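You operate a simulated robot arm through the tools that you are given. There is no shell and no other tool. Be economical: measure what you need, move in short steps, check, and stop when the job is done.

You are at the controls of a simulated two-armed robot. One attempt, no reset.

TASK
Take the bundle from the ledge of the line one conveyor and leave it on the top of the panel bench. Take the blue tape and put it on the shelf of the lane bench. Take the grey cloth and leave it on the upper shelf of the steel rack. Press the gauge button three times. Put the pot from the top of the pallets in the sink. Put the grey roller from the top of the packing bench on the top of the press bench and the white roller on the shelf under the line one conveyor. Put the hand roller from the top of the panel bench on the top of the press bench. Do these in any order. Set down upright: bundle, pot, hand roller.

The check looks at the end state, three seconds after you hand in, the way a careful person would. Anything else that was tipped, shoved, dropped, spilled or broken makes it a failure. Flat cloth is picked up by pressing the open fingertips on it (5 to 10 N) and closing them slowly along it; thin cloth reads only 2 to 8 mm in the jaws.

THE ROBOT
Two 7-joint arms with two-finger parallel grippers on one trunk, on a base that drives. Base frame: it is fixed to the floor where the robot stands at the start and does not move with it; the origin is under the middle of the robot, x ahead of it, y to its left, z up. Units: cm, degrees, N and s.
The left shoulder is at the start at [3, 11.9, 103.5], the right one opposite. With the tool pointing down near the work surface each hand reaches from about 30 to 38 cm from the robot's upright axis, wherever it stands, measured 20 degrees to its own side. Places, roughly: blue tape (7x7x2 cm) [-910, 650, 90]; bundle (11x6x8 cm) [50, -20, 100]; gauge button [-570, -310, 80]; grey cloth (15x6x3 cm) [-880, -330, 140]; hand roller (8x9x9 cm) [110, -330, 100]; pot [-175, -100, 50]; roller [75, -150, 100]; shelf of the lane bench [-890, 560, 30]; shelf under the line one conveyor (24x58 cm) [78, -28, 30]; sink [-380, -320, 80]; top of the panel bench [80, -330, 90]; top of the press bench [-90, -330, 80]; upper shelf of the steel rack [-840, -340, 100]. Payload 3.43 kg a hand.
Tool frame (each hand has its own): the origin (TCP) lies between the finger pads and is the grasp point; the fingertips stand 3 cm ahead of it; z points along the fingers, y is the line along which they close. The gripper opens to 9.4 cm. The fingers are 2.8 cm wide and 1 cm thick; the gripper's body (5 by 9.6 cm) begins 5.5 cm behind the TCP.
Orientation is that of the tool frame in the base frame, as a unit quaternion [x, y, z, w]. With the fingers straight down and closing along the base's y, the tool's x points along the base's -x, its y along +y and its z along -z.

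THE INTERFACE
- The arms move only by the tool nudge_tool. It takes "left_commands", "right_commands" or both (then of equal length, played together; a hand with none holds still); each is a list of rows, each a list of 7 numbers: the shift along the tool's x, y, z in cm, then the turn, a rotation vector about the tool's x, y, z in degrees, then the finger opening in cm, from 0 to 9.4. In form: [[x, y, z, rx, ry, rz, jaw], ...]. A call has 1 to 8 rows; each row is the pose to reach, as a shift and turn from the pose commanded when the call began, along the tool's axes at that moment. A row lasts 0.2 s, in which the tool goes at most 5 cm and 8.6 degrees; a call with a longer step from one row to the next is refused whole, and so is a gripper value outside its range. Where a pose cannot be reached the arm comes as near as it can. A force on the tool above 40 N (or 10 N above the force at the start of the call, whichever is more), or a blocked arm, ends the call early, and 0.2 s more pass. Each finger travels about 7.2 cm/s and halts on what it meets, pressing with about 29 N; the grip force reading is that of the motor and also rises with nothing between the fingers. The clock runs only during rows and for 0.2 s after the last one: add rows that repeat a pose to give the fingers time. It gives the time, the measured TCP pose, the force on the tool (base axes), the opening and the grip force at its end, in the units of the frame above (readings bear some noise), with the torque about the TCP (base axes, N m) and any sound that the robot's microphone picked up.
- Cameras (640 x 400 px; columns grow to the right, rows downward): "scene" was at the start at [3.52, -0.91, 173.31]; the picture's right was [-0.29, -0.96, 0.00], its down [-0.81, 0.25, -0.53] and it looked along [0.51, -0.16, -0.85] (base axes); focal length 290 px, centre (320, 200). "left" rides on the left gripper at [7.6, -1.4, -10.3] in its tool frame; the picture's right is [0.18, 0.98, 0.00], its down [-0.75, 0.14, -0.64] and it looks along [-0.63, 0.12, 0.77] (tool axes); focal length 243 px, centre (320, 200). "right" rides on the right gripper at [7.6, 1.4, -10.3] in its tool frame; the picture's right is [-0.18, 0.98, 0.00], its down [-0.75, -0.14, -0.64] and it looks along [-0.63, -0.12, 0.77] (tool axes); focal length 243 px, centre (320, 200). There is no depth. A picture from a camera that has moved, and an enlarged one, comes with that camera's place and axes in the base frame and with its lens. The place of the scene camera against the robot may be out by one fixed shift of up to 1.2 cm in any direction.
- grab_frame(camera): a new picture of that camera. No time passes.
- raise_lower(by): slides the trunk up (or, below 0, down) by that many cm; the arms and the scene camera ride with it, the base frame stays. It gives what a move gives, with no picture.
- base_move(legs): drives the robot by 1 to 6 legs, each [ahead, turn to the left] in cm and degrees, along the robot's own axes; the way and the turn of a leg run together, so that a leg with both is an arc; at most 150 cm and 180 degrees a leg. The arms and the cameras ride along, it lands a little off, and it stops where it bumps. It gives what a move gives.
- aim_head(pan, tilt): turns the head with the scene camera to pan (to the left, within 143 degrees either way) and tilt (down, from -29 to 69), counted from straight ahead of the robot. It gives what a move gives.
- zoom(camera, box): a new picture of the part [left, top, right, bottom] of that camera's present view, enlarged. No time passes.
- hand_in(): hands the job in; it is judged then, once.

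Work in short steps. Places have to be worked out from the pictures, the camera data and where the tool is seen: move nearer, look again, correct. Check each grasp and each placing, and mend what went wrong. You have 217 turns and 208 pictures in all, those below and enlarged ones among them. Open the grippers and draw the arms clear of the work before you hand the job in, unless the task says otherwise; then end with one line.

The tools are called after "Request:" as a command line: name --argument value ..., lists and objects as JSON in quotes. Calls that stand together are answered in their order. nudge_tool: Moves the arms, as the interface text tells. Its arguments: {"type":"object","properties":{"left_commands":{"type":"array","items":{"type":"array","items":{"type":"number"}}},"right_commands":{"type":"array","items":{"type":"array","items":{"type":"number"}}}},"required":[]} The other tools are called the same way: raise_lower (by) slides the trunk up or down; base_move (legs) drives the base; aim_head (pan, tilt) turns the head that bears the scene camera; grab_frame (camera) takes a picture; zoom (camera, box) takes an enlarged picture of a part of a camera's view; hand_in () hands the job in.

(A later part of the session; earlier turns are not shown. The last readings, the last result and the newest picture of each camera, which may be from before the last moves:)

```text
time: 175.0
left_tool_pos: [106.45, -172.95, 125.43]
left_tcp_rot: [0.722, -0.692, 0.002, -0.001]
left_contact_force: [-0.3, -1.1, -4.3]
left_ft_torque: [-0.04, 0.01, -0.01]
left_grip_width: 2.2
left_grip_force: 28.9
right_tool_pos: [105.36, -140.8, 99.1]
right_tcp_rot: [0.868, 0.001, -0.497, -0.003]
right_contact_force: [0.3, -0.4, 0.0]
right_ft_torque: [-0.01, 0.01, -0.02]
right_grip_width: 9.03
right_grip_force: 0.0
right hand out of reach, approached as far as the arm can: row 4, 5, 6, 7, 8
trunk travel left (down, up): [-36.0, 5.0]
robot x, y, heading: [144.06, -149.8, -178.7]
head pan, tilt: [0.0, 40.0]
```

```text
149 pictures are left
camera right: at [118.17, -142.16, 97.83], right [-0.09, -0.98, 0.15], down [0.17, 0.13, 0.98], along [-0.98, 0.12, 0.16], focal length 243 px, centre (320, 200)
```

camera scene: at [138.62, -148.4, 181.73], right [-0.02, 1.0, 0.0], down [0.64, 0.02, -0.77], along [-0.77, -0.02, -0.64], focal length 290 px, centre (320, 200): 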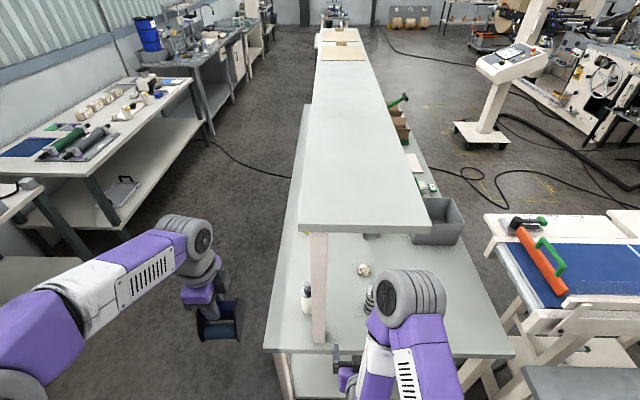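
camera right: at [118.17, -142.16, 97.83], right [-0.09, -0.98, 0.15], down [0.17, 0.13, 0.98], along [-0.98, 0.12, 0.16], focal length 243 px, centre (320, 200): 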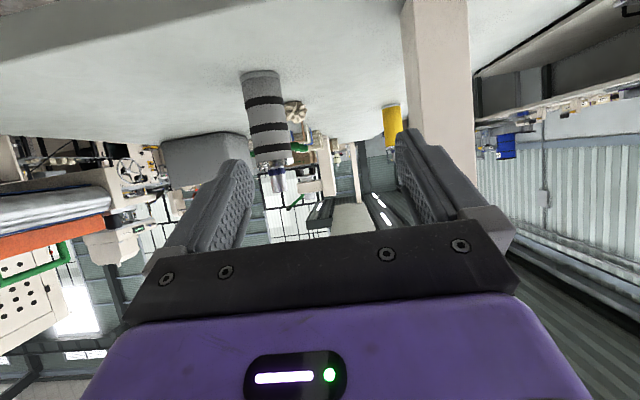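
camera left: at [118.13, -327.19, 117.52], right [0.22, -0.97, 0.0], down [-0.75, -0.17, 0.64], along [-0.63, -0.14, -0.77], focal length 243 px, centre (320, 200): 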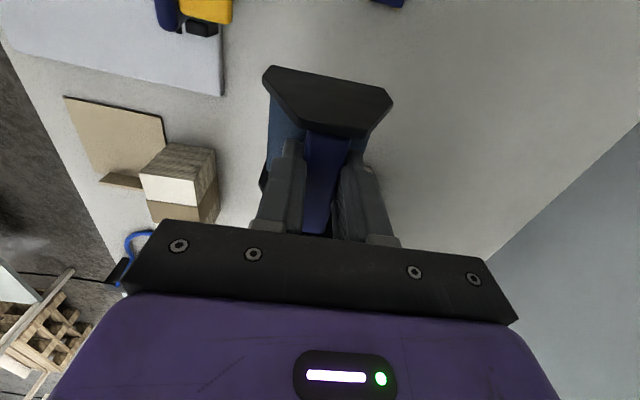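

The roller body (about 5 cm thick, z≈87–96) stands at about (87,-133). I drive 8 cm nearer, then line up.

Request:
base_move --legs '[[8, 0]]'

Request:
nudge_tool --right_commands '[[0, -3.5, 0, 0, 0, 0, 9], [0, -7, 0, 0, 0, 0, 9], [0.5, -7.5, 1, 0, 0, 0, 9], [0.5, -7.5, 1, 0, 0, 0, 9]]'

Request:
grab_frame --camera "right"

Request:
grab_frame --camera "scene"

```text
time: 176.0
left_tool_pos: [98.54, -173.04, 125.36]
left_tcp_rot: [0.722, -0.692, 0.001, 0.0]
left_contact_force: [0.4, -0.7, -4.0]
left_ft_torque: [-0.03, 0.0, 0.0]
left_grip_width: 2.17
left_grip_force: 29.2
right_tool_pos: [97.36, -140.88, 99.06]
right_tcp_rot: [0.868, 0.0, -0.496, -0.005]
right_contact_force: [-0.5, -0.6, -0.5]
right_ft_torque: [0.01, 0.0, 0.01]
right_grip_width: 9.0
right_grip_force: 0.0
trunk travel left (down, up): [-36.0, 5.0]
robot x, y, heading: [136.37, -149.36, -178.6]
head pan, tilt: [0.0, 40.0]
```

```text
time: 177.0
left_tool_pos: [98.55, -172.98, 125.36]
left_tcp_rot: [0.721, -0.693, 0.0, -0.001]
left_contact_force: [0.6, 0.2, -3.3]
left_ft_torque: [-0.05, -0.02, -0.01]
left_grip_width: 2.14
left_grip_force: 29.0
right_tool_pos: [97.0, -138.95, 98.94]
right_tcp_rot: [0.868, -0.001, -0.496, -0.008]
right_contact_force: [0.1, -0.1, -0.8]
right_ft_torque: [-0.01, -0.01, 0.02]
right_grip_width: 8.98
right_grip_force: 0.0
right hand out of reach, approached as far as the arm can: row 1, 2, 3, 4
trunk travel left (down, up): [-36.0, 5.0]
robot x, y, heading: [135.9, -149.73, -178.7]
head pan, tilt: [0.0, 40.0]
```

```text
148 pictures are left
camera right: at [109.79, -140.45, 97.55], right [-0.1, -0.98, 0.15], down [0.17, 0.13, 0.98], along [-0.98, 0.12, 0.16], focal length 243 px, centre (320, 200)
```

right: 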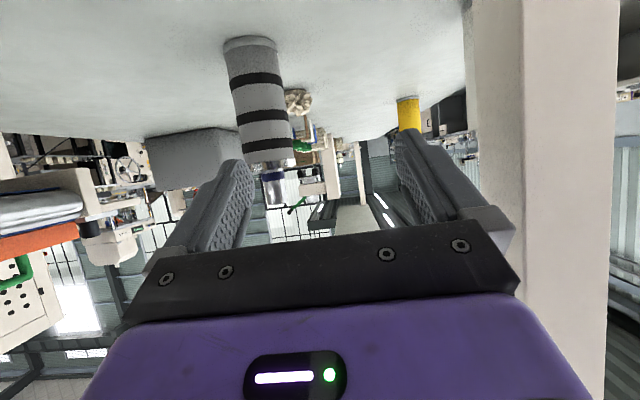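

```text
147 pictures are left
camera scene: at [130.76, -148.6, 181.73], right [-0.02, 1.0, 0.0], down [0.64, 0.01, -0.77], along [-0.77, -0.02, -0.64], focal length 290 px, centre (320, 200)
```

scene: 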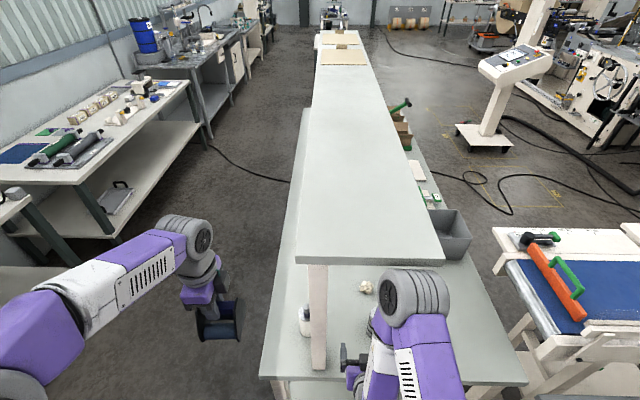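

The arm is too folded rather than too short. I back the base 7 cm and extend the arm instead.

Request:
base_move --legs '[[-8, 0]]'

Request:
nudge_tool --right_commands '[[-1, -1.5, 2, 0, 0, 0, 9], [-2, -3, 4, 0, 0, 0, 9], [-2, -4.5, 6, 0, 0, 0, 9], [-2, -6, 8, 0, 0, 0, 9], [-2, -6, 8, 0, 0, 0, 9]]'

Request:
grab_frame --camera "right"

```text
time: 178.1
left_tool_pos: [106.62, -172.87, 125.4]
left_tcp_rot: [0.722, -0.692, 0.001, 0.0]
left_contact_force: [1.5, 0.0, -3.9]
left_ft_torque: [-0.03, -0.01, -0.02]
left_grip_width: 2.19
left_grip_force: 28.6
right_tool_pos: [105.05, -138.77, 98.88]
right_tcp_rot: [0.868, 0.0, -0.497, -0.007]
right_contact_force: [1.1, -0.4, 0.2]
right_ft_torque: [-0.02, -0.01, -0.02]
right_grip_width: 9.0
right_grip_force: 0.1
trunk travel left (down, up): [-36.0, 5.0]
robot x, y, heading: [144.11, -149.25, -178.8]
head pan, tilt: [0.0, 40.0]
```

```text
time: 179.3
left_tool_pos: [106.42, -172.75, 125.34]
left_tcp_rot: [0.721, -0.693, 0.001, 0.001]
left_contact_force: [-0.5, 0.2, -3.2]
left_ft_torque: [-0.06, 0.02, -0.02]
left_grip_width: 2.2
left_grip_force: 29.0
right_tool_pos: [96.96, -138.24, 97.63]
right_tcp_rot: [0.869, -0.008, -0.495, -0.022]
right_contact_force: [0.2, 0.0, 0.1]
right_ft_torque: [-0.01, -0.02, 0.01]
right_grip_width: 8.98
right_grip_force: 0.1
right hand out of reach, approached as far as the arm can: row 1, 2, 3, 4, 5
trunk travel left (down, up): [-36.0, 5.0]
robot x, y, heading: [144.66, -149.53, -178.8]
head pan, tilt: [0.0, 40.0]
```

```text
146 pictures are left
camera right: at [109.76, -140.01, 96.3], right [-0.13, -0.98, 0.13], down [0.17, 0.11, 0.98], along [-0.98, 0.15, 0.15], focal length 243 px, centre (320, 200)
```

right: 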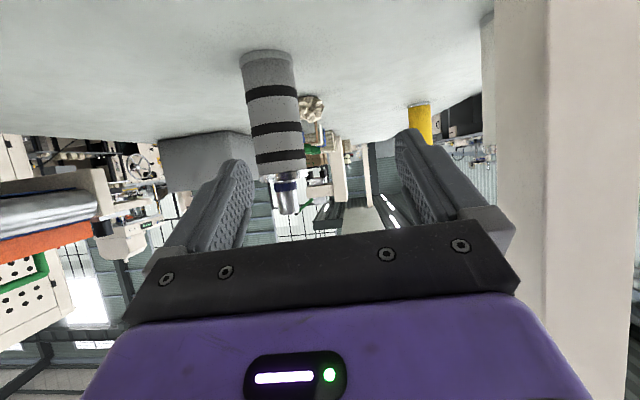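

The hand can't go further outward in this posture, so I shift the robot about 5.5 cm to its right by backing and re-approaching.

Request:
base_move --legs '[[-25, 0], [0, -13], [25, 0], [0, 13]]'

Request:
grab_frame --camera "right"

```text
time: 184.2
left_tool_pos: [107.35, -166.85, 125.29]
left_tcp_rot: [0.72, -0.694, 0.0, -0.001]
left_contact_force: [0.6, 0.4, -3.4]
left_ft_torque: [-0.02, 0.01, 0.01]
left_grip_width: 2.18
left_grip_force: 28.9
right_tool_pos: [98.05, -132.38, 97.68]
right_tcp_rot: [0.869, -0.009, -0.494, -0.022]
right_contact_force: [-0.6, 0.0, -0.2]
right_ft_torque: [0.01, 0.0, 0.02]
right_grip_width: 9.0
right_grip_force: 0.1
trunk travel left (down, up): [-36.0, 5.0]
robot x, y, heading: [145.16, -143.85, -179.0]
head pan, tilt: [0.0, 40.0]
```

```text
145 pictures are left
camera right: at [110.83, -134.16, 96.33], right [-0.13, -0.98, 0.13], down [0.17, 0.11, 0.98], along [-0.98, 0.15, 0.15], focal length 243 px, centre (320, 200)
```

right: 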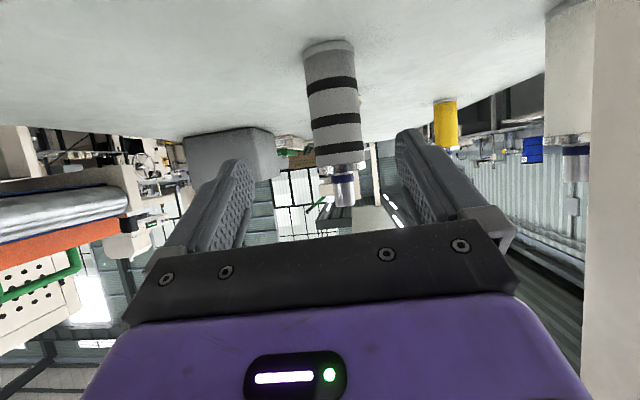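

The grey roller is at (85.8,-132.9), body z≈86–96.5. I advance with the open fingers around it.

Request:
nudge_tool --right_commands '[[-0.6, 0.5, 3, 0, 0, 0, 9], [-1.2, 1.1, 6.5, 0, 0, 0, 9], [-1.5, 1.1, 10, 0, 0, 0, 9], [-1.7, 1.1, 13, 0, 0, 0, 9], [-1.7, 1.1, 13, 0, 0, 0, 9]]'

Request:
grab_frame --camera "right"

```text
time: 185.4
left_tool_pos: [107.4, -166.83, 125.3]
left_tcp_rot: [0.72, -0.694, 0.0, -0.001]
left_contact_force: [-0.2, 0.5, -3.5]
left_ft_torque: [-0.05, 0.03, 0.0]
left_grip_width: 2.17
left_grip_force: 28.8
right_tool_pos: [85.94, -132.73, 92.47]
right_tcp_rot: [0.869, -0.011, -0.494, -0.024]
right_contact_force: [-0.2, -0.7, -0.3]
right_ft_torque: [0.02, 0.0, 0.01]
right_grip_width: 8.99
right_grip_force: 0.0
trunk travel left (down, up): [-36.0, 5.0]
robot x, y, heading: [145.38, -143.51, -179.0]
head pan, tilt: [0.0, 40.0]
```

```text
144 pictures are left
camera right: at [98.64, -134.72, 91.19], right [-0.14, -0.98, 0.13], down [0.17, 0.1, 0.98], along [-0.98, 0.16, 0.15], focal length 243 px, centre (320, 200)
```

right: 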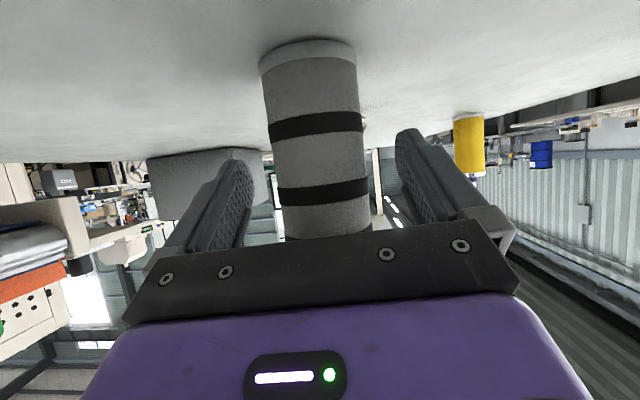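

Roller is centred between the fingers. Closing and lifting.

Request:
nudge_tool --right_commands '[[0, 0, 0, 0, 0, 0, 7.5], [0, 0, 0, 0, 0, 0, 6], [0, 0, 0, 0, 0, 0, 5], [0, 0, 0, 0, 0, 0, 4], [0, 0, 0, 0, 0, 0, 3.5]]'

Request:
nudge_tool --right_commands '[[-1.7, 0, -1, 0, 0, 0, 3.5], [-3.4, 0, -2, 0, 0, 0, 3.5], [-5.2, 0, -3, 0, 0, 0, 3.5], [-5.2, 0, -3, 0, 0, 0, 3.5]]'

Request:
grab_frame --camera "right"

```text
time: 186.6
left_tool_pos: [107.47, -167.1, 125.36]
left_tcp_rot: [0.72, -0.694, 0.001, -0.001]
left_contact_force: [-0.1, 0.1, -3.5]
left_ft_torque: [-0.01, 0.01, 0.02]
left_grip_width: 2.17
left_grip_force: 29.2
right_tool_pos: [85.8, -132.81, 92.5]
right_tcp_rot: [0.869, -0.012, -0.494, -0.025]
right_contact_force: [0.3, -1.6, 1.2]
right_ft_torque: [0.03, -0.02, -0.02]
right_grip_width: 5.26
right_grip_force: 29.2
trunk travel left (down, up): [-36.0, 5.0]
robot x, y, heading: [145.49, -143.65, -179.1]
head pan, tilt: [0.0, 40.0]
```

```text
time: 187.6
left_tool_pos: [107.22, -166.91, 125.26]
left_tcp_rot: [0.72, -0.694, 0.001, 0.0]
left_contact_force: [0.0, -0.3, -4.3]
left_ft_torque: [0.02, 0.0, 0.0]
left_grip_width: 2.19
left_grip_force: 29.2
right_tool_pos: [85.76, -132.89, 98.42]
right_tcp_rot: [0.87, -0.011, -0.493, -0.023]
right_contact_force: [-0.7, 0.1, -3.4]
right_ft_torque: [0.01, -0.05, 0.02]
right_grip_width: 5.26
right_grip_force: 28.9
trunk travel left (down, up): [-36.0, 5.0]
robot x, y, heading: [145.06, -143.73, -179.1]
head pan, tilt: [0.0, 40.0]
```

```text
143 pictures are left
camera right: at [98.62, -134.77, 97.1], right [-0.13, -0.98, 0.13], down [0.17, 0.11, 0.98], along [-0.98, 0.15, 0.15], focal length 243 px, centre (320, 200)
```

right: 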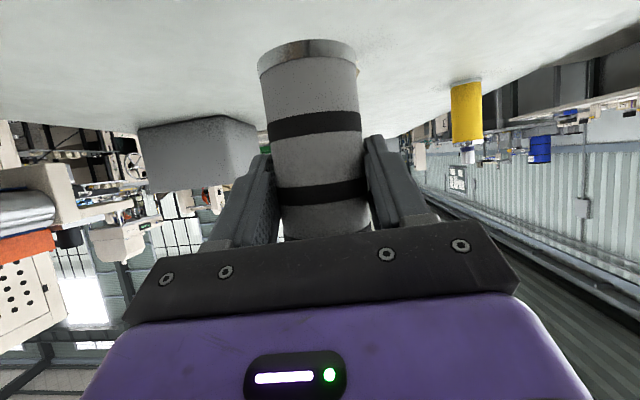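

Grey roller is held upright. I back out, go round to the aisle and drive west to the press bench.

Request:
base_move --legs '[[-28, 0], [0, 80], [95, 0], [0, -81], [125, 0], [80, 0]]'

Request:
aim_head --pan 70 --tilt 40

Request:
grab_frame --camera "scene"

```text
time: 210.8
left_tool_pos: [-84.49, -266.85, 125.26]
left_tcp_rot: [0.726, -0.688, 0.002, 0.0]
left_contact_force: [-0.4, -0.2, -3.9]
left_ft_torque: [-0.05, -0.02, -0.01]
left_grip_width: 2.17
left_grip_force: 28.6
right_tool_pos: [-106.51, -233.24, 98.4]
right_tcp_rot: [0.869, -0.002, -0.495, -0.017]
right_contact_force: [-0.7, -0.7, -4.1]
right_ft_torque: [-0.03, -0.03, 0.02]
right_grip_width: 5.26
right_grip_force: 29.1
trunk travel left (down, up): [-36.0, 5.0]
robot x, y, heading: [-46.82, -243.05, -177.7]
head pan, tilt: [0.0, 40.0]
```

```text
time: 212.2
left_tool_pos: [-84.41, -266.98, 125.31]
left_tcp_rot: [0.725, -0.688, 0.001, 0.0]
left_contact_force: [-0.3, 0.8, -4.3]
left_ft_torque: [0.0, -0.04, 0.0]
left_grip_width: 2.18
left_grip_force: 29.1
right_tool_pos: [-106.31, -233.32, 98.42]
right_tcp_rot: [0.869, -0.002, -0.494, -0.017]
right_contact_force: [-0.3, 0.9, -3.5]
right_ft_torque: [0.01, -0.02, -0.01]
right_grip_width: 5.23
right_grip_force: 29.3
trunk travel left (down, up): [-36.0, 5.0]
robot x, y, heading: [-46.75, -242.88, -178.0]
head pan, tilt: [70.0, 40.0]
```

```text
142 pictures are left
camera scene: at [-46.58, -249.76, 181.73], right [-0.95, 0.31, 0.0], down [0.2, 0.61, -0.77], along [-0.24, -0.73, -0.64], focal length 290 px, centre (320, 200)
```

scene: 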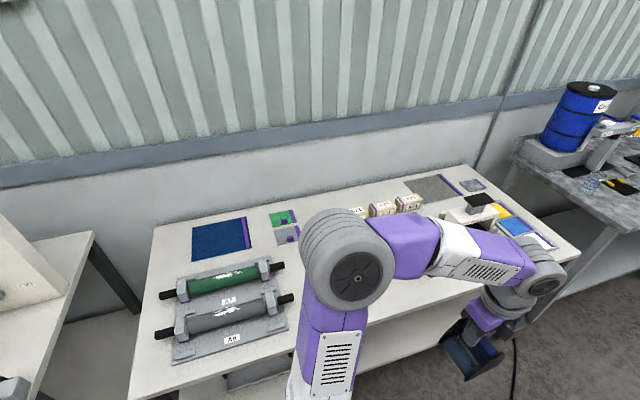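

I turn to face the press bench and look at its top.

Request:
base_move --legs '[[0, 88]]'

Request:
aim_head --pan 0 --tilt 45

Request:
grab_frame --camera "scene"

```text
time: 216.3
left_tool_pos: [-24.89, -281.69, 125.35]
left_tcp_rot: [1.0, -0.002, 0.001, -0.001]
left_contact_force: [0.8, -0.1, -5.0]
left_ft_torque: [0.02, 0.0, 0.01]
left_grip_width: 2.17
left_grip_force: 29.7
right_tool_pos: [-59.88, -301.83, 98.37]
right_tcp_rot: [0.634, 0.595, -0.372, 0.326]
right_contact_force: [0.1, 0.2, -4.3]
right_ft_torque: [0.02, 0.02, -0.01]
right_grip_width: 5.19
right_grip_force: 28.8
trunk travel left (down, up): [-36.0, 5.0]
robot x, y, heading: [-46.96, -242.81, -91.4]
head pan, tilt: [70.0, 40.0]
```

```text
time: 217.8
left_tool_pos: [-24.9, -281.66, 125.27]
left_tcp_rot: [1.0, -0.002, 0.001, -0.001]
left_contact_force: [0.8, -1.0, -3.9]
left_ft_torque: [-0.01, -0.04, -0.01]
left_grip_width: 2.19
left_grip_force: 28.9
right_tool_pos: [-59.9, -301.96, 98.3]
right_tcp_rot: [0.633, 0.595, -0.371, 0.326]
right_contact_force: [0.4, 0.2, -3.1]
right_ft_torque: [0.07, 0.0, -0.01]
right_grip_width: 5.19
right_grip_force: 29.6
trunk travel left (down, up): [-36.0, 5.0]
robot x, y, heading: [-46.91, -242.87, -91.2]
head pan, tilt: [0.0, 45.0]
```

```text
141 pictures are left
camera scene: at [-46.98, -246.98, 181.0], right [-1.0, 0.02, 0.0], down [0.01, 0.71, -0.71], along [-0.01, -0.71, -0.71], focal length 290 px, centre (320, 200)
```

scene: 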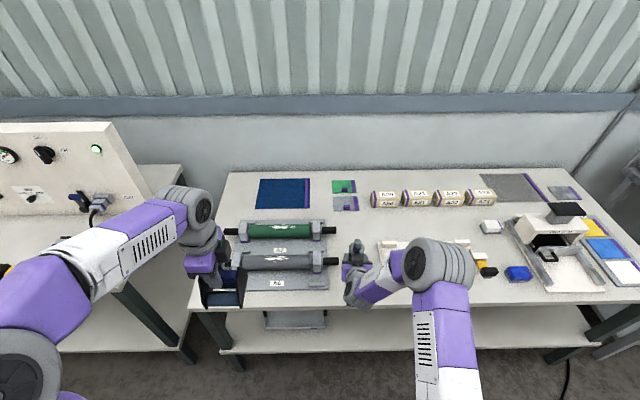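

Zoom to find free room on the bench.

Request:
zoom --camera "scene" --box '[310, 170, 550, 310]'

Request:
grab_frame --camera "right"

```text
2.67 times, centred on (430, 240) of scene
camera zoom: at [-46.98, -246.98, 181.0], right [-1.0, 0.02, 0.0], down [0.01, 0.71, -0.71], along [-0.01, -0.71, -0.71], focal length 773 px, centre (27, 93)
```

zoom: 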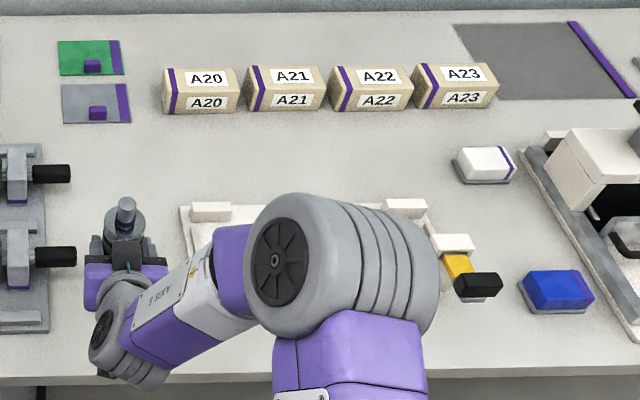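

```text
139 pictures are left
camera right: at [-57.38, -289.28, 97.08], right [0.98, -0.17, 0.13], down [-0.1, 0.17, 0.98], along [-0.19, -0.97, 0.15], focal length 243 px, centre (320, 200)
```

right: 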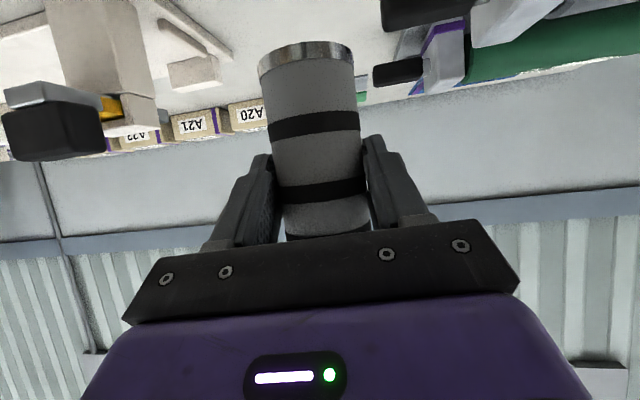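

A strip at x≈-56..-69 is free from front to back. I'll set the grey roller deep in it (y≈-321) and later the hand roller in front. Shift slightly and drive ahead.

Request:
nudge_tool --right_commands '[[0, -1.3, 0, 0, 0, 0, 3.5], [0, -2.5, 0, 0, 0, 0, 3.5], [0, -2.5, 0, 0, 0, 0, 3.5]]'

Request:
base_move --legs '[[19, 0]]'

Request:
grab_frame --camera "scene"

Request:
grab_frame --camera "right"

```text
time: 218.6
left_tool_pos: [-24.87, -281.72, 125.28]
left_tcp_rot: [1.0, -0.002, 0.0, 0.0]
left_contact_force: [0.0, -0.1, -3.6]
left_ft_torque: [-0.01, -0.02, 0.0]
left_grip_width: 2.17
left_grip_force: 29.0
right_tool_pos: [-62.14, -301.79, 98.5]
right_tcp_rot: [0.633, 0.596, -0.372, 0.325]
right_contact_force: [0.5, 0.3, -3.2]
right_ft_torque: [0.05, -0.02, 0.0]
right_grip_width: 5.16
right_grip_force: 28.5
trunk travel left (down, up): [-36.0, 5.0]
robot x, y, heading: [-46.65, -243.0, -91.4]
head pan, tilt: [0.0, 45.0]
```

```text
time: 220.1
left_tool_pos: [-25.51, -300.53, 125.29]
left_tcp_rot: [1.0, -0.002, 0.001, -0.002]
left_contact_force: [-1.1, 0.6, -4.4]
left_ft_torque: [0.03, -0.03, 0.0]
left_grip_width: 2.16
left_grip_force: 28.5
right_tool_pos: [-62.75, -320.39, 98.45]
right_tcp_rot: [0.634, 0.595, -0.372, 0.325]
right_contact_force: [-0.6, 0.6, -3.8]
right_ft_torque: [0.02, 0.01, -0.01]
right_grip_width: 5.15
right_grip_force: 29.0
trunk travel left (down, up): [-36.0, 5.0]
robot x, y, heading: [-47.34, -261.52, -91.2]
head pan, tilt: [0.0, 45.0]
```

```text
138 pictures are left
camera scene: at [-47.39, -265.71, 181.0], right [-1.0, 0.02, 0.0], down [0.02, 0.71, -0.71], along [-0.02, -0.71, -0.71], focal length 290 px, centre (320, 200)
```

scene: 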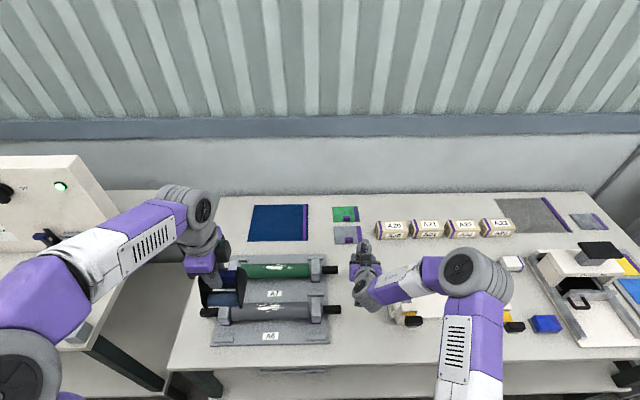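

```text
137 pictures are left
camera right: at [-60.27, -307.83, 97.24], right [0.98, -0.17, 0.13], down [-0.1, 0.17, 0.98], along [-0.19, -0.97, 0.15], focal length 243 px, centre (320, 200)
```

right: 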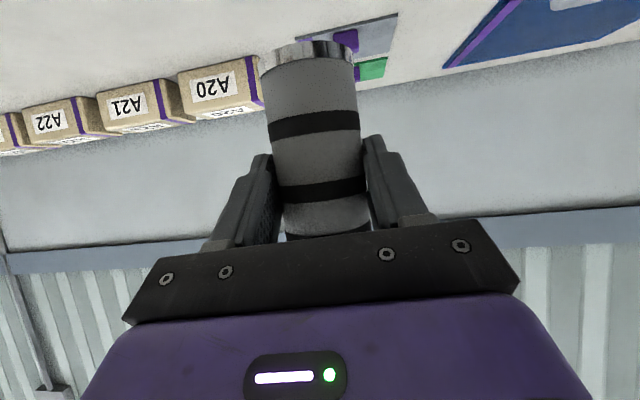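

Spot below is free. I lower straight down in steps.

Request:
nudge_tool --right_commands '[[0.86, 0, 0.5, 0, 0, 0, 3.5], [1.7, 0.1, 1.0, 0, 0, 0, 3.5], [2.6, 0.1, 1.5, 0, 0, 0, 3.5], [3.4, 0.1, 2.0, 0, 0, 0, 3.5], [3.9, 0.1, 2.3, 0, 0, 0, 3.5], [4.3, 0.15, 2.55, 0, 0, 0, 3.5], [4.3, 0.15, 2.55, 0, 0, 0, 3.5]]'

Request:
grab_frame --camera "right"

```text
time: 221.7
left_tool_pos: [-25.54, -300.48, 125.29]
left_tcp_rot: [1.0, -0.004, 0.001, -0.002]
left_contact_force: [0.1, -1.1, -4.4]
left_ft_torque: [0.0, 0.01, 0.04]
left_grip_width: 2.16
left_grip_force: 29.0
right_tool_pos: [-61.41, -320.48, 93.6]
right_tcp_rot: [0.638, 0.592, -0.375, 0.32]
right_contact_force: [0.9, -0.8, -3.5]
right_ft_torque: [0.05, 0.0, -0.03]
right_grip_width: 5.16
right_grip_force: 29.1
right hand out of reach, approached as far as the arm can: row 1, 2, 3, 4, 5, 6, 7
trunk travel left (down, up): [-36.0, 5.0]
robot x, y, heading: [-46.86, -261.67, -91.2]
head pan, tilt: [0.0, 45.0]
```

```text
136 pictures are left
camera right: at [-58.67, -307.96, 92.35], right [0.97, -0.19, 0.12], down [-0.09, 0.17, 0.98], along [-0.2, -0.97, 0.15], focal length 243 px, centre (320, 200)
```

right: 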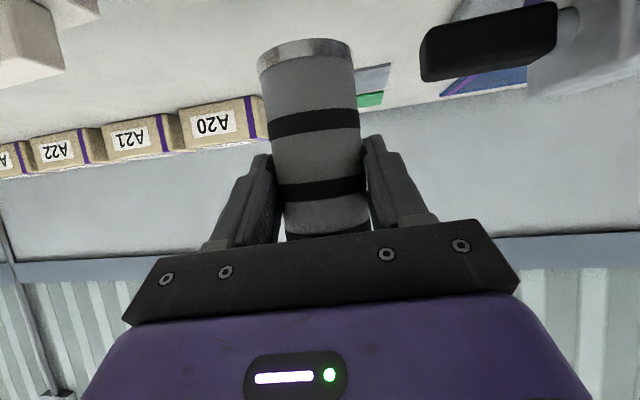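

The arm is at its limit, so I use the trunk to lower the rest.

Request:
raise_lower --by -3

Request:
raise_lower --by -1

Request:
grab_frame --camera "right"

```text
time: 222.4
left_tool_pos: [-25.44, -300.51, 122.35]
left_tcp_rot: [1.0, -0.001, 0.002, -0.001]
left_contact_force: [0.1, 0.1, -4.3]
left_ft_torque: [0.03, -0.03, -0.02]
left_grip_width: 2.17
left_grip_force: 28.7
right_tool_pos: [-61.27, -320.54, 90.64]
right_tcp_rot: [0.637, 0.593, -0.375, 0.32]
right_contact_force: [-0.2, -0.1, -2.9]
right_ft_torque: [0.05, 0.0, 0.01]
right_grip_width: 5.2
right_grip_force: 29.0
trunk travel left (down, up): [-33.0, 8.0]
robot x, y, heading: [-47.12, -261.54, -91.3]
head pan, tilt: [0.0, 45.0]
```

```text
time: 223.0
left_tool_pos: [-25.39, -300.35, 121.35]
left_tcp_rot: [1.0, -0.001, 0.0, -0.002]
left_contact_force: [-0.1, -0.7, -4.1]
left_ft_torque: [0.02, -0.05, -0.02]
left_grip_width: 2.16
left_grip_force: 28.7
right_tool_pos: [-61.31, -320.55, 89.61]
right_tcp_rot: [0.637, 0.592, -0.375, 0.32]
right_contact_force: [-0.2, 0.1, -2.9]
right_ft_torque: [0.06, -0.03, 0.02]
right_grip_width: 5.17
right_grip_force: 29.1
trunk travel left (down, up): [-32.0, 9.0]
robot x, y, heading: [-47.29, -261.37, -91.4]
head pan, tilt: [0.0, 45.0]
```

```text
135 pictures are left
camera right: at [-58.64, -307.92, 88.37], right [0.97, -0.19, 0.12], down [-0.09, 0.17, 0.98], along [-0.2, -0.97, 0.15], focal length 243 px, centre (320, 200)
```

right: 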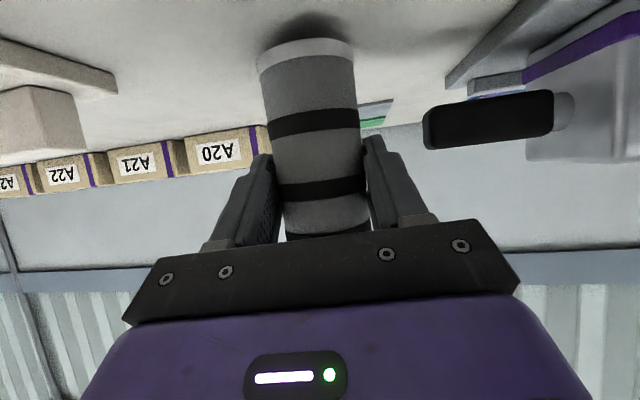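

Shadow shows the roller just above the bench top. I lower in half-centimetre steps.

Request:
raise_lower --by -0.6

Request:
raise_lower --by -0.4

Request:
grab_frame --camera "right"

```text
time: 223.6
left_tool_pos: [-25.42, -300.47, 120.71]
left_tcp_rot: [1.0, -0.001, 0.0, -0.001]
left_contact_force: [0.3, 0.7, -3.3]
left_ft_torque: [-0.03, -0.01, 0.01]
left_grip_width: 2.21
left_grip_force: 28.8
right_tool_pos: [-61.28, -320.52, 89.03]
right_tcp_rot: [0.638, 0.592, -0.375, 0.319]
right_contact_force: [-0.5, 0.5, -3.4]
right_ft_torque: [0.07, -0.04, -0.01]
right_grip_width: 5.13
right_grip_force: 29.2
trunk travel left (down, up): [-31.4, 9.6]
robot x, y, heading: [-47.57, -261.86, -91.3]
head pan, tilt: [0.0, 45.0]
```

```text
time: 224.1
left_tool_pos: [-25.51, -300.41, 120.28]
left_tcp_rot: [1.0, -0.002, 0.0, -0.001]
left_contact_force: [-0.5, -0.4, -3.6]
left_ft_torque: [0.0, -0.06, 0.02]
left_grip_width: 2.2
left_grip_force: 29.1
right_tool_pos: [-61.35, -320.44, 88.74]
right_tcp_rot: [0.636, 0.592, -0.376, 0.321]
right_contact_force: [0.7, 3.3, 2.5]
right_ft_torque: [0.03, -0.05, 0.02]
right_grip_width: 5.19
right_grip_force: 29.2
trunk travel left (down, up): [-31.0, 10.0]
robot x, y, heading: [-47.11, -261.39, -91.3]
head pan, tilt: [0.0, 45.0]
```

```text
134 pictures are left
camera right: at [-58.63, -307.92, 87.45], right [0.97, -0.19, 0.12], down [-0.09, 0.17, 0.98], along [-0.2, -0.97, 0.15], focal length 243 px, centre (320, 200)
```

right: 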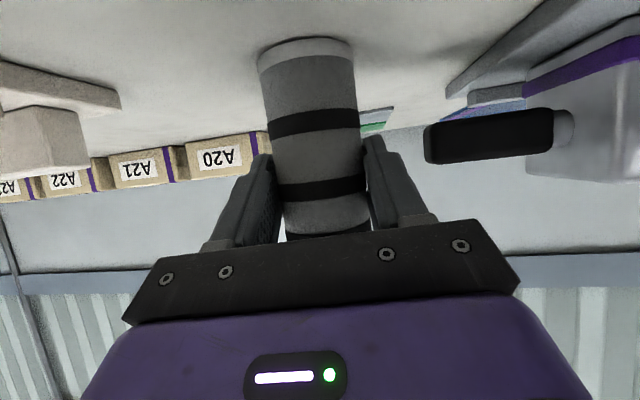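

Contact is felt (bench ≈82.2). I open moderately and withdraw back along the tool axis.

Request:
nudge_tool --right_commands '[[0, 0, 0, 0, 0, 0, 5.8], [0, 0, 0, 0, 0, 0, 6.6], [0, 0, 0, 0, 0, 0, 7], [0, 0, 0, 0, 0, 0, 7]]'

Request:
nudge_tool --right_commands '[[0, 0, -2, 0, 0, 0, 7], [0, 0, -5, 0, 0, 0, 7], [-1, 0, -9, 0, 0, 0, 7], [-2, 0, -13, 0, 0, 0, 7]]'

Request:
grab_frame --camera "right"

Request:
grab_frame --camera "scene"

```text
time: 225.1
left_tool_pos: [-25.51, -300.44, 120.36]
left_tcp_rot: [1.0, -0.002, 0.001, -0.001]
left_contact_force: [0.1, 0.3, -3.7]
left_ft_torque: [0.02, 0.02, 0.01]
left_grip_width: 2.17
left_grip_force: 29.1
right_tool_pos: [-61.29, -320.58, 88.56]
right_tcp_rot: [0.637, 0.593, -0.375, 0.32]
right_contact_force: [0.0, 1.0, 0.2]
right_ft_torque: [0.0, 0.01, 0.0]
right_grip_width: 7.01
right_grip_force: 0.1
trunk travel left (down, up): [-31.0, 10.0]
robot x, y, heading: [-47.03, -261.74, -91.3]
head pan, tilt: [0.0, 45.0]
```

```text
time: 226.1
left_tool_pos: [-25.54, -300.21, 120.24]
left_tcp_rot: [1.0, -0.001, 0.0, -0.001]
left_contact_force: [0.5, 0.5, -4.0]
left_ft_torque: [0.01, -0.04, -0.01]
left_grip_width: 2.18
left_grip_force: 28.8
right_tool_pos: [-60.12, -310.26, 97.1]
right_tcp_rot: [0.637, 0.593, -0.375, 0.32]
right_contact_force: [-0.5, -0.5, 0.6]
right_ft_torque: [0.0, -0.01, 0.01]
right_grip_width: 7.02
right_grip_force: 0.0
trunk travel left (down, up): [-31.0, 10.0]
robot x, y, heading: [-47.41, -261.88, -91.3]
head pan, tilt: [0.0, 45.0]
```

```text
133 pictures are left
camera right: at [-57.44, -297.69, 95.84], right [0.97, -0.19, 0.12], down [-0.09, 0.17, 0.98], along [-0.2, -0.97, 0.15], focal length 243 px, centre (320, 200)
```

right: 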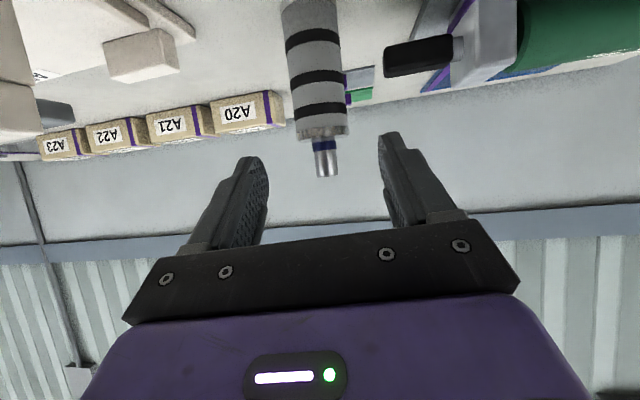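

```text
132 pictures are left
camera scene: at [-47.42, -265.52, 176.01], right [-1.0, 0.02, 0.0], down [0.02, 0.71, -0.71], along [-0.02, -0.71, -0.71], focal length 290 px, centre (320, 200)
```

scene: 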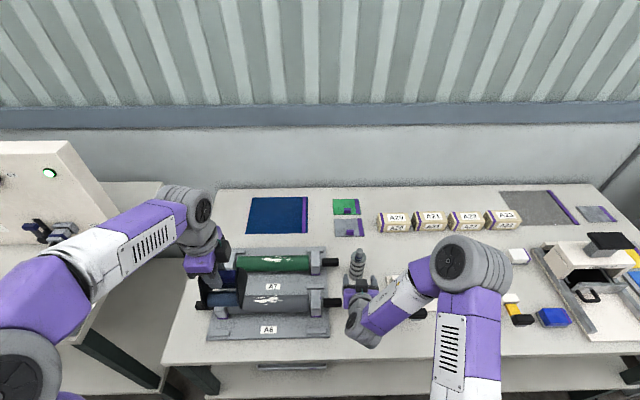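

The grey roller stands well. Now I shift the robot about 37 cm west so the left hand comes in front of that strip.

Request:
base_move --legs '[[-22, 0], [0, -89], [37, 0], [0, 90], [19, 0]]'

Request:
grab_frame --camera "scene"

Request:
grab_frame --camera "left"

```text
time: 238.6
left_tool_pos: [-62.16, -296.14, 120.25]
left_tcp_rot: [1.0, 0.006, 0.002, -0.002]
left_contact_force: [-0.7, -0.1, -4.9]
left_ft_torque: [0.02, -0.02, -0.01]
left_grip_width: 2.17
left_grip_force: 28.8
right_tool_pos: [-96.63, -306.66, 96.94]
right_tcp_rot: [0.632, 0.597, -0.373, 0.323]
right_contact_force: [0.3, 0.1, -0.8]
right_ft_torque: [0.01, 0.01, 0.01]
right_grip_width: 7.0
right_grip_force: 0.0
trunk travel left (down, up): [-31.0, 10.0]
robot x, y, heading: [-84.85, -257.99, -90.4]
head pan, tilt: [0.0, 45.0]
```

```text
131 pictures are left
camera scene: at [-84.68, -261.72, 176.0], right [-1.0, 0.0, 0.0], down [0.0, 0.71, -0.71], along [0.0, -0.71, -0.71], focal length 290 px, centre (320, 200)
```

scene: 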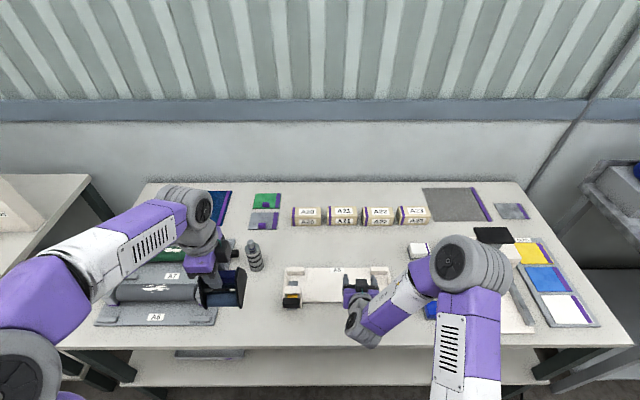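

```text
130 pictures are left
camera left: at [-54.58, -294.58, 130.56], right [0.2, -0.98, 0.0], down [-0.75, -0.15, 0.64], along [-0.63, -0.12, -0.77], focal length 243 px, centre (320, 200)
```

left: 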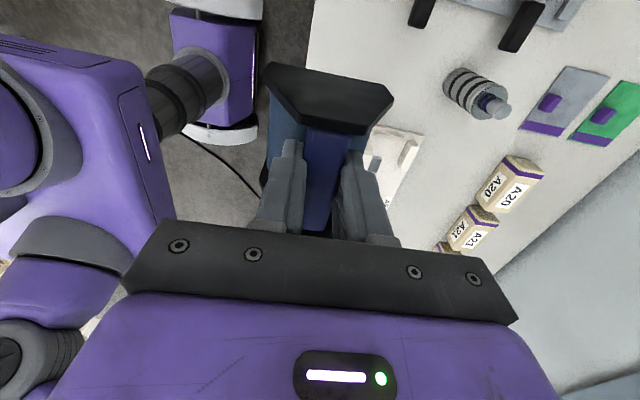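

I target (-63.5,-303) for the hand roller, and descend to about 5 cm above contact.

Request:
nudge_tool --left_commands '[[-0.5, 2.5, 3.5, 0, 0, 0, 1], [-1, 5, 7.5, 0, 0, 0, 1], [-1.3, 6.8, 11.5, 0, 0, 0, 1], [-1.3, 6.8, 15.5, 0, 0, 0, 1], [-1.3, 6.8, 19, 0, 0, 0, 1], [-1.3, 6.8, 22, 0, 0, 0, 1], [-1.3, 6.8, 24, 0, 0, 0, 1], [-1.3, 6.8, 24, 0, 0, 0, 1]]'

Request:
grab_frame --camera "left"

Request:
zoom --camera "scene" --box '[150, 220, 350, 350]'

```text
time: 240.4
left_tool_pos: [-63.37, -302.65, 96.18]
left_tcp_rot: [1.0, 0.007, 0.001, 0.0]
left_contact_force: [0.2, -0.9, -3.5]
left_ft_torque: [0.03, 0.02, 0.01]
left_grip_width: 2.19
left_grip_force: 29.0
right_tool_pos: [-96.57, -306.55, 97.1]
right_tcp_rot: [0.632, 0.597, -0.373, 0.323]
right_contact_force: [1.7, 0.3, -0.2]
right_ft_torque: [0.01, -0.01, 0.02]
right_grip_width: 6.98
right_grip_force: 0.0
trunk travel left (down, up): [-31.0, 10.0]
robot x, y, heading: [-84.77, -257.79, -89.9]
head pan, tilt: [0.0, 45.0]
```

```text
129 pictures are left
camera left: at [-55.75, -301.18, 106.47], right [0.2, -0.98, 0.0], down [-0.75, -0.15, 0.64], along [-0.63, -0.12, -0.77], focal length 243 px, centre (320, 200)
```

left: 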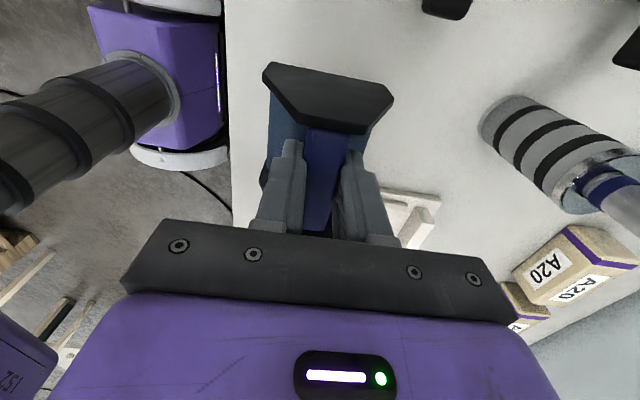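

```text
3.08 times, centred on (250, 285) of scene
camera zoom: at [-84.69, -261.62, 176.01], right [-1.0, 0.0, 0.0], down [0.0, 0.71, -0.71], along [0.0, -0.71, -0.71], focal length 892 px, centre (535, -62)
```

zoom: 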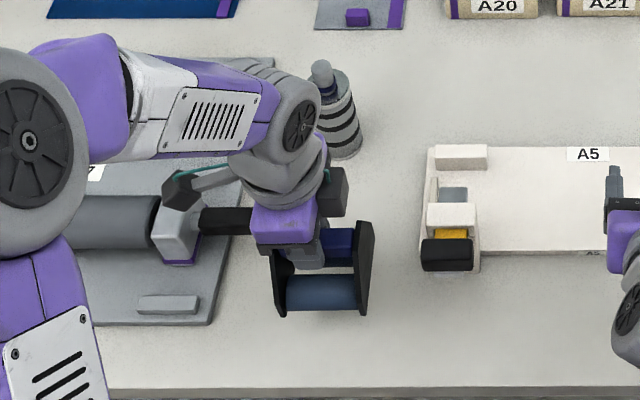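

All clear around. Slow final lowering.

Request:
nudge_tool --left_commands '[[0, 0, 1, 0, 0, 0, 1], [0, 0, 2, 0, 0, 0, 1], [0, 0, 3, 0, 0, 0, 1], [0, 0, 3.7, 0, 0, 0, 1], [0, 0, 4.2, 0, 0, 0, 1], [0, 0, 4.6, 0, 0, 0, 1], [0, 0, 4.6, 0, 0, 0, 1]]'

```text
time: 242.0
left_tool_pos: [-63.51, -302.91, 91.7]
left_tcp_rot: [1.0, 0.008, 0.001, -0.002]
left_contact_force: [-0.1, 0.2, -3.4]
left_ft_torque: [0.01, -0.04, -0.02]
left_grip_width: 2.16
left_grip_force: 29.0
right_tool_pos: [-96.69, -306.55, 97.01]
right_tcp_rot: [0.632, 0.598, -0.372, 0.323]
right_contact_force: [0.5, 1.2, -0.1]
right_ft_torque: [0.01, 0.01, 0.05]
right_grip_width: 7.0
right_grip_force: 0.1
trunk travel left (down, up): [-31.0, 10.0]
robot x, y, heading: [-84.64, -257.63, -90.3]
head pan, tilt: [0.0, 45.0]
```

No contact yet; finer steps.

Request:
nudge_tool --left_commands '[[0, 0, 0.3, 0, 0, 0, 1], [0, 0, 0.6, 0, 0, 0, 1], [0, 0, 0.6, 0, 0, 0, 1]]'

```text
time: 242.8
left_tool_pos: [-63.34, -302.86, 91.26]
left_tcp_rot: [1.0, 0.007, 0.0, 0.002]
left_contact_force: [4.2, -1.3, 24.4]
left_ft_torque: [0.15, 0.39, 0.05]
left_grip_width: 2.17
left_grip_force: 28.9
right_tool_pos: [-96.71, -306.52, 97.18]
right_tcp_rot: [0.632, 0.597, -0.373, 0.324]
right_contact_force: [0.9, -0.5, 0.1]
right_ft_torque: [0.02, 0.02, 0.01]
right_grip_width: 6.96
right_grip_force: 0.1
trunk travel left (down, up): [-31.0, 10.0]
robot x, y, heading: [-84.56, -257.35, -90.2]
head pan, tilt: [0.0, 45.0]
```

Set down (24 N). I ease off, open to 5 cm and rise.

Request:
nudge_tool --left_commands '[[0, 0, -0.2, 0, 0, 0, 1], [0, 0, -0.2, 0, 0, 0, 3], [0, 0, -0.2, 0, 0, 0, 4.5], [0, 0, -0.2, 0, 0, 0, 5], [0, 0, -3, 0, 0, 0, 5], [0, 0, -7, 0, 0, 0, 5], [0, 0, -12, 0, 0, 0, 5], [0, 0, -17, 0, 0, 0, 5]]'

Request:
zoom --camera "scene" --box '[150, 200, 390, 350]'

```text
time: 244.6
left_tool_pos: [-63.72, -302.78, 108.0]
left_tcp_rot: [1.0, 0.007, 0.001, -0.001]
left_contact_force: [0.9, 0.2, 0.4]
left_ft_torque: [-0.01, -0.01, 0.0]
left_grip_width: 5.01
left_grip_force: 0.0
right_tool_pos: [-96.67, -306.56, 96.99]
right_tcp_rot: [0.632, 0.598, -0.372, 0.324]
right_contact_force: [0.1, -0.2, 0.1]
right_ft_torque: [-0.01, -0.03, -0.01]
right_grip_width: 7.0
right_grip_force: 0.2
trunk travel left (down, up): [-31.0, 10.0]
robot x, y, heading: [-84.61, -257.56, -90.6]
head pan, tilt: [0.0, 45.0]
```

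```text
2.67 times, centred on (270, 275) of scene
camera zoom: at [-84.72, -261.49, 176.01], right [-1.0, 0.01, 0.0], down [0.0, 0.71, -0.71], along [0.0, -0.71, -0.71], focal length 773 px, centre (453, 0)
```

zoom: 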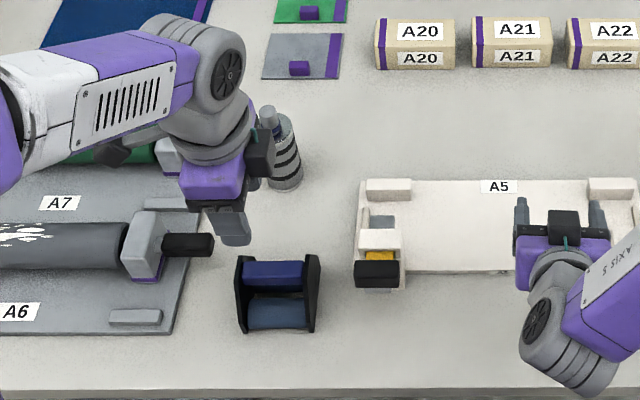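

Both are on the press bench, upright. Next the white roller from the aisle side: I tuck the left hand back and drive east, then face north.

Request:
nudge_tool --left_commands '[[0, -3, -2, 0, 0, 0, 5], [0, -6, -4, 0, 0, 0, 5], [0, -9, -6, 0, 0, 0, 5], [0, -9, -8, 0, 0, 0, 5]]'

Request:
base_move --legs '[[-13, 0], [0, 90], [100, 0], [56, 0], [0, 90]]'

Request:
aim_head --pan -10 --tilt 40

Request:
grab_frame --camera "scene"

Request:
grab_frame --camera "right"

```text
time: 245.6
left_tool_pos: [-63.56, -293.88, 115.98]
left_tcp_rot: [1.0, 0.006, 0.001, -0.001]
left_contact_force: [-0.9, -0.5, 0.2]
left_ft_torque: [0.01, 0.01, -0.01]
left_grip_width: 5.0
left_grip_force: 0.1
right_tool_pos: [-96.64, -306.57, 96.93]
right_tcp_rot: [0.632, 0.597, -0.373, 0.323]
right_contact_force: [0.4, 0.0, 0.3]
right_ft_torque: [0.02, 0.01, 0.04]
right_grip_width: 6.97
right_grip_force: 0.1
trunk travel left (down, up): [-31.0, 10.0]
robot x, y, heading: [-84.46, -257.68, -90.3]
head pan, tilt: [0.0, 45.0]
```

```text
time: 262.0
left_tool_pos: [53.18, -210.03, 115.91]
left_tcp_rot: [0.016, 1.0, -0.001, -0.001]
left_contact_force: [0.2, -0.8, 0.0]
left_ft_torque: [0.01, 0.03, 0.0]
left_grip_width: 4.96
left_grip_force: 0.0
right_tool_pos: [86.67, -198.77, 96.98]
right_tcp_rot: [-0.583, 0.646, 0.315, 0.38]
right_contact_force: [0.5, -0.1, 0.4]
right_ft_torque: [-0.01, -0.01, 0.02]
right_grip_width: 7.0
right_grip_force: 0.1
trunk travel left (down, up): [-31.0, 10.0]
robot x, y, heading: [72.63, -247.21, 87.1]
head pan, tilt: [0.0, 45.0]
```

```text
time: 262.8
left_tool_pos: [53.15, -210.08, 115.94]
left_tcp_rot: [0.017, 1.0, 0.0, -0.001]
left_contact_force: [0.2, 0.5, 0.6]
left_ft_torque: [0.01, 0.01, -0.01]
left_grip_width: 5.0
left_grip_force: 0.0
right_tool_pos: [86.63, -198.78, 97.05]
right_tcp_rot: [-0.583, 0.645, 0.315, 0.38]
right_contact_force: [0.1, -1.3, 0.1]
right_ft_torque: [-0.02, -0.02, -0.01]
right_grip_width: 6.99
right_grip_force: 0.1
trunk travel left (down, up): [-31.0, 10.0]
robot x, y, heading: [72.58, -247.39, 87.1]
head pan, tilt: [-10.0, 40.0]
```

```text
126 pictures are left
camera scene: at [74.16, -240.75, 176.73], right [0.97, -0.22, 0.0], down [-0.14, -0.63, -0.77], along [0.17, 0.75, -0.64], focal length 290 px, centre (320, 200)
```

scene: 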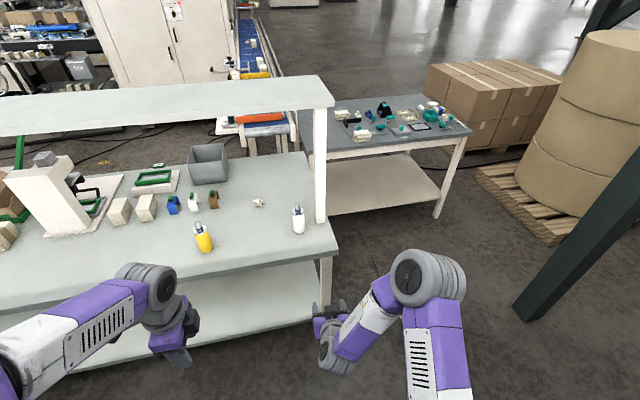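

```text
125 pictures are left
camera right: at [83.95, -211.2, 95.8], right [-0.97, 0.21, 0.12], down [0.08, -0.18, 0.98], along [0.23, 0.96, 0.15], focal length 243 px, centre (320, 200)
```

right: 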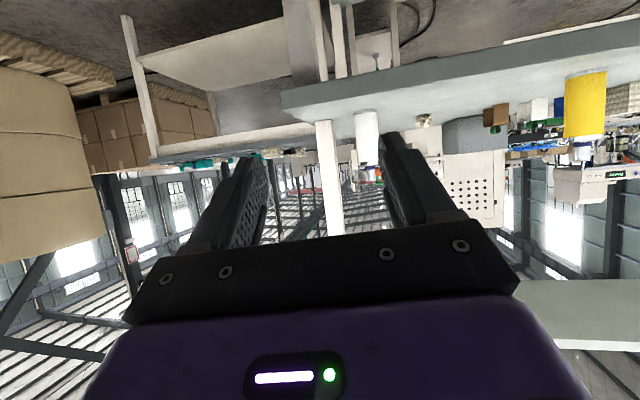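

White roller stands at about (84.3,-154). I open the hand, drive 31 cm ahead and lower the trunk 4 cm.

Request:
base_move --legs '[[31, 0]]'

Request:
raise_lower --by -4

Request:
nudge_tool --right_commands '[[0, 1, 0, 0, 0, 0, 8], [0, 2, 0, 0, 0, 0, 9], [0, 2, 0, 0, 0, 0, 9]]'

Request:
grab_frame --camera "right"

Request:
grab_frame --camera "scene"

```text
time: 264.9
left_tool_pos: [54.69, -178.71, 115.96]
left_tcp_rot: [0.016, 1.0, -0.001, -0.001]
left_contact_force: [0.2, 0.5, -0.1]
left_ft_torque: [-0.01, -0.01, -0.02]
left_grip_width: 5.0
left_grip_force: 0.1
right_tool_pos: [88.45, -167.72, 97.09]
right_tcp_rot: [-0.583, 0.646, 0.314, 0.38]
right_contact_force: [-0.4, 1.0, -0.3]
right_ft_torque: [-0.01, -0.01, -0.01]
right_grip_width: 7.02
right_grip_force: 0.1
trunk travel left (down, up): [-31.0, 10.0]
robot x, y, heading: [74.37, -215.67, 87.0]
head pan, tilt: [-10.0, 40.0]
```

```text
time: 265.7
left_tool_pos: [54.81, -178.8, 111.9]
left_tcp_rot: [0.016, 1.0, 0.0, -0.001]
left_contact_force: [-0.1, -0.1, 0.5]
left_ft_torque: [0.02, -0.02, -0.01]
left_grip_width: 5.0
left_grip_force: 0.0
right_tool_pos: [88.34, -167.75, 93.05]
right_tcp_rot: [-0.582, 0.647, 0.313, 0.381]
right_contact_force: [0.1, -0.6, 0.3]
right_ft_torque: [-0.01, 0.02, 0.02]
right_grip_width: 6.99
right_grip_force: 0.0
trunk travel left (down, up): [-27.0, 14.0]
robot x, y, heading: [73.74, -215.82, 87.0]
head pan, tilt: [-10.0, 40.0]
```

```text
time: 266.5
left_tool_pos: [54.71, -178.84, 112.09]
left_tcp_rot: [0.016, 1.0, 0.0, -0.002]
left_contact_force: [0.5, 1.2, -0.2]
left_ft_torque: [-0.02, -0.02, 0.01]
left_grip_width: 5.04
left_grip_force: 0.1
right_tool_pos: [86.35, -167.42, 92.86]
right_tcp_rot: [-0.583, 0.646, 0.314, 0.38]
right_contact_force: [-0.1, -1.2, 0.5]
right_ft_torque: [0.03, -0.01, -0.02]
right_grip_width: 8.98
right_grip_force: 0.0
trunk travel left (down, up): [-27.0, 14.0]
robot x, y, heading: [74.01, -215.92, 86.8]
head pan, tilt: [-10.0, 40.0]
```

```text
124 pictures are left
camera right: at [83.56, -179.81, 91.69], right [-0.97, 0.21, 0.12], down [0.08, -0.18, 0.98], along [0.23, 0.96, 0.15], focal length 243 px, centre (320, 200)
```

right: 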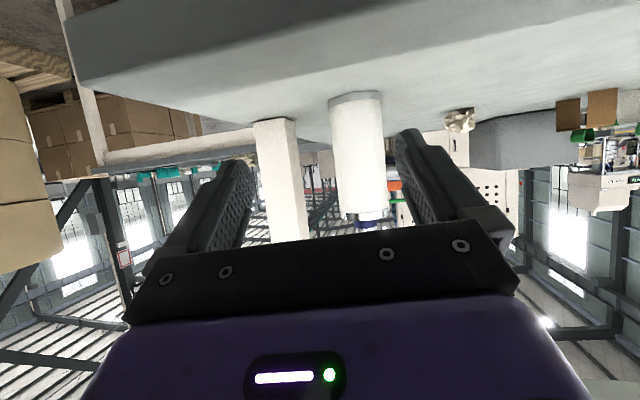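

```text
123 pictures are left
camera scene: at [75.78, -209.63, 172.73], right [0.97, -0.22, 0.0], down [-0.14, -0.63, -0.77], along [0.17, 0.75, -0.64], focal length 290 px, centre (320, 200)
```

scene: 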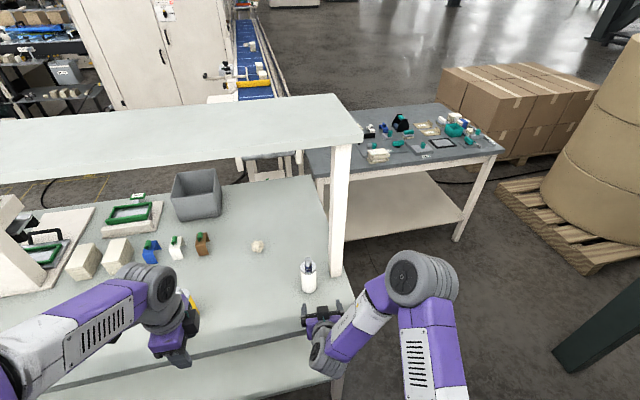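

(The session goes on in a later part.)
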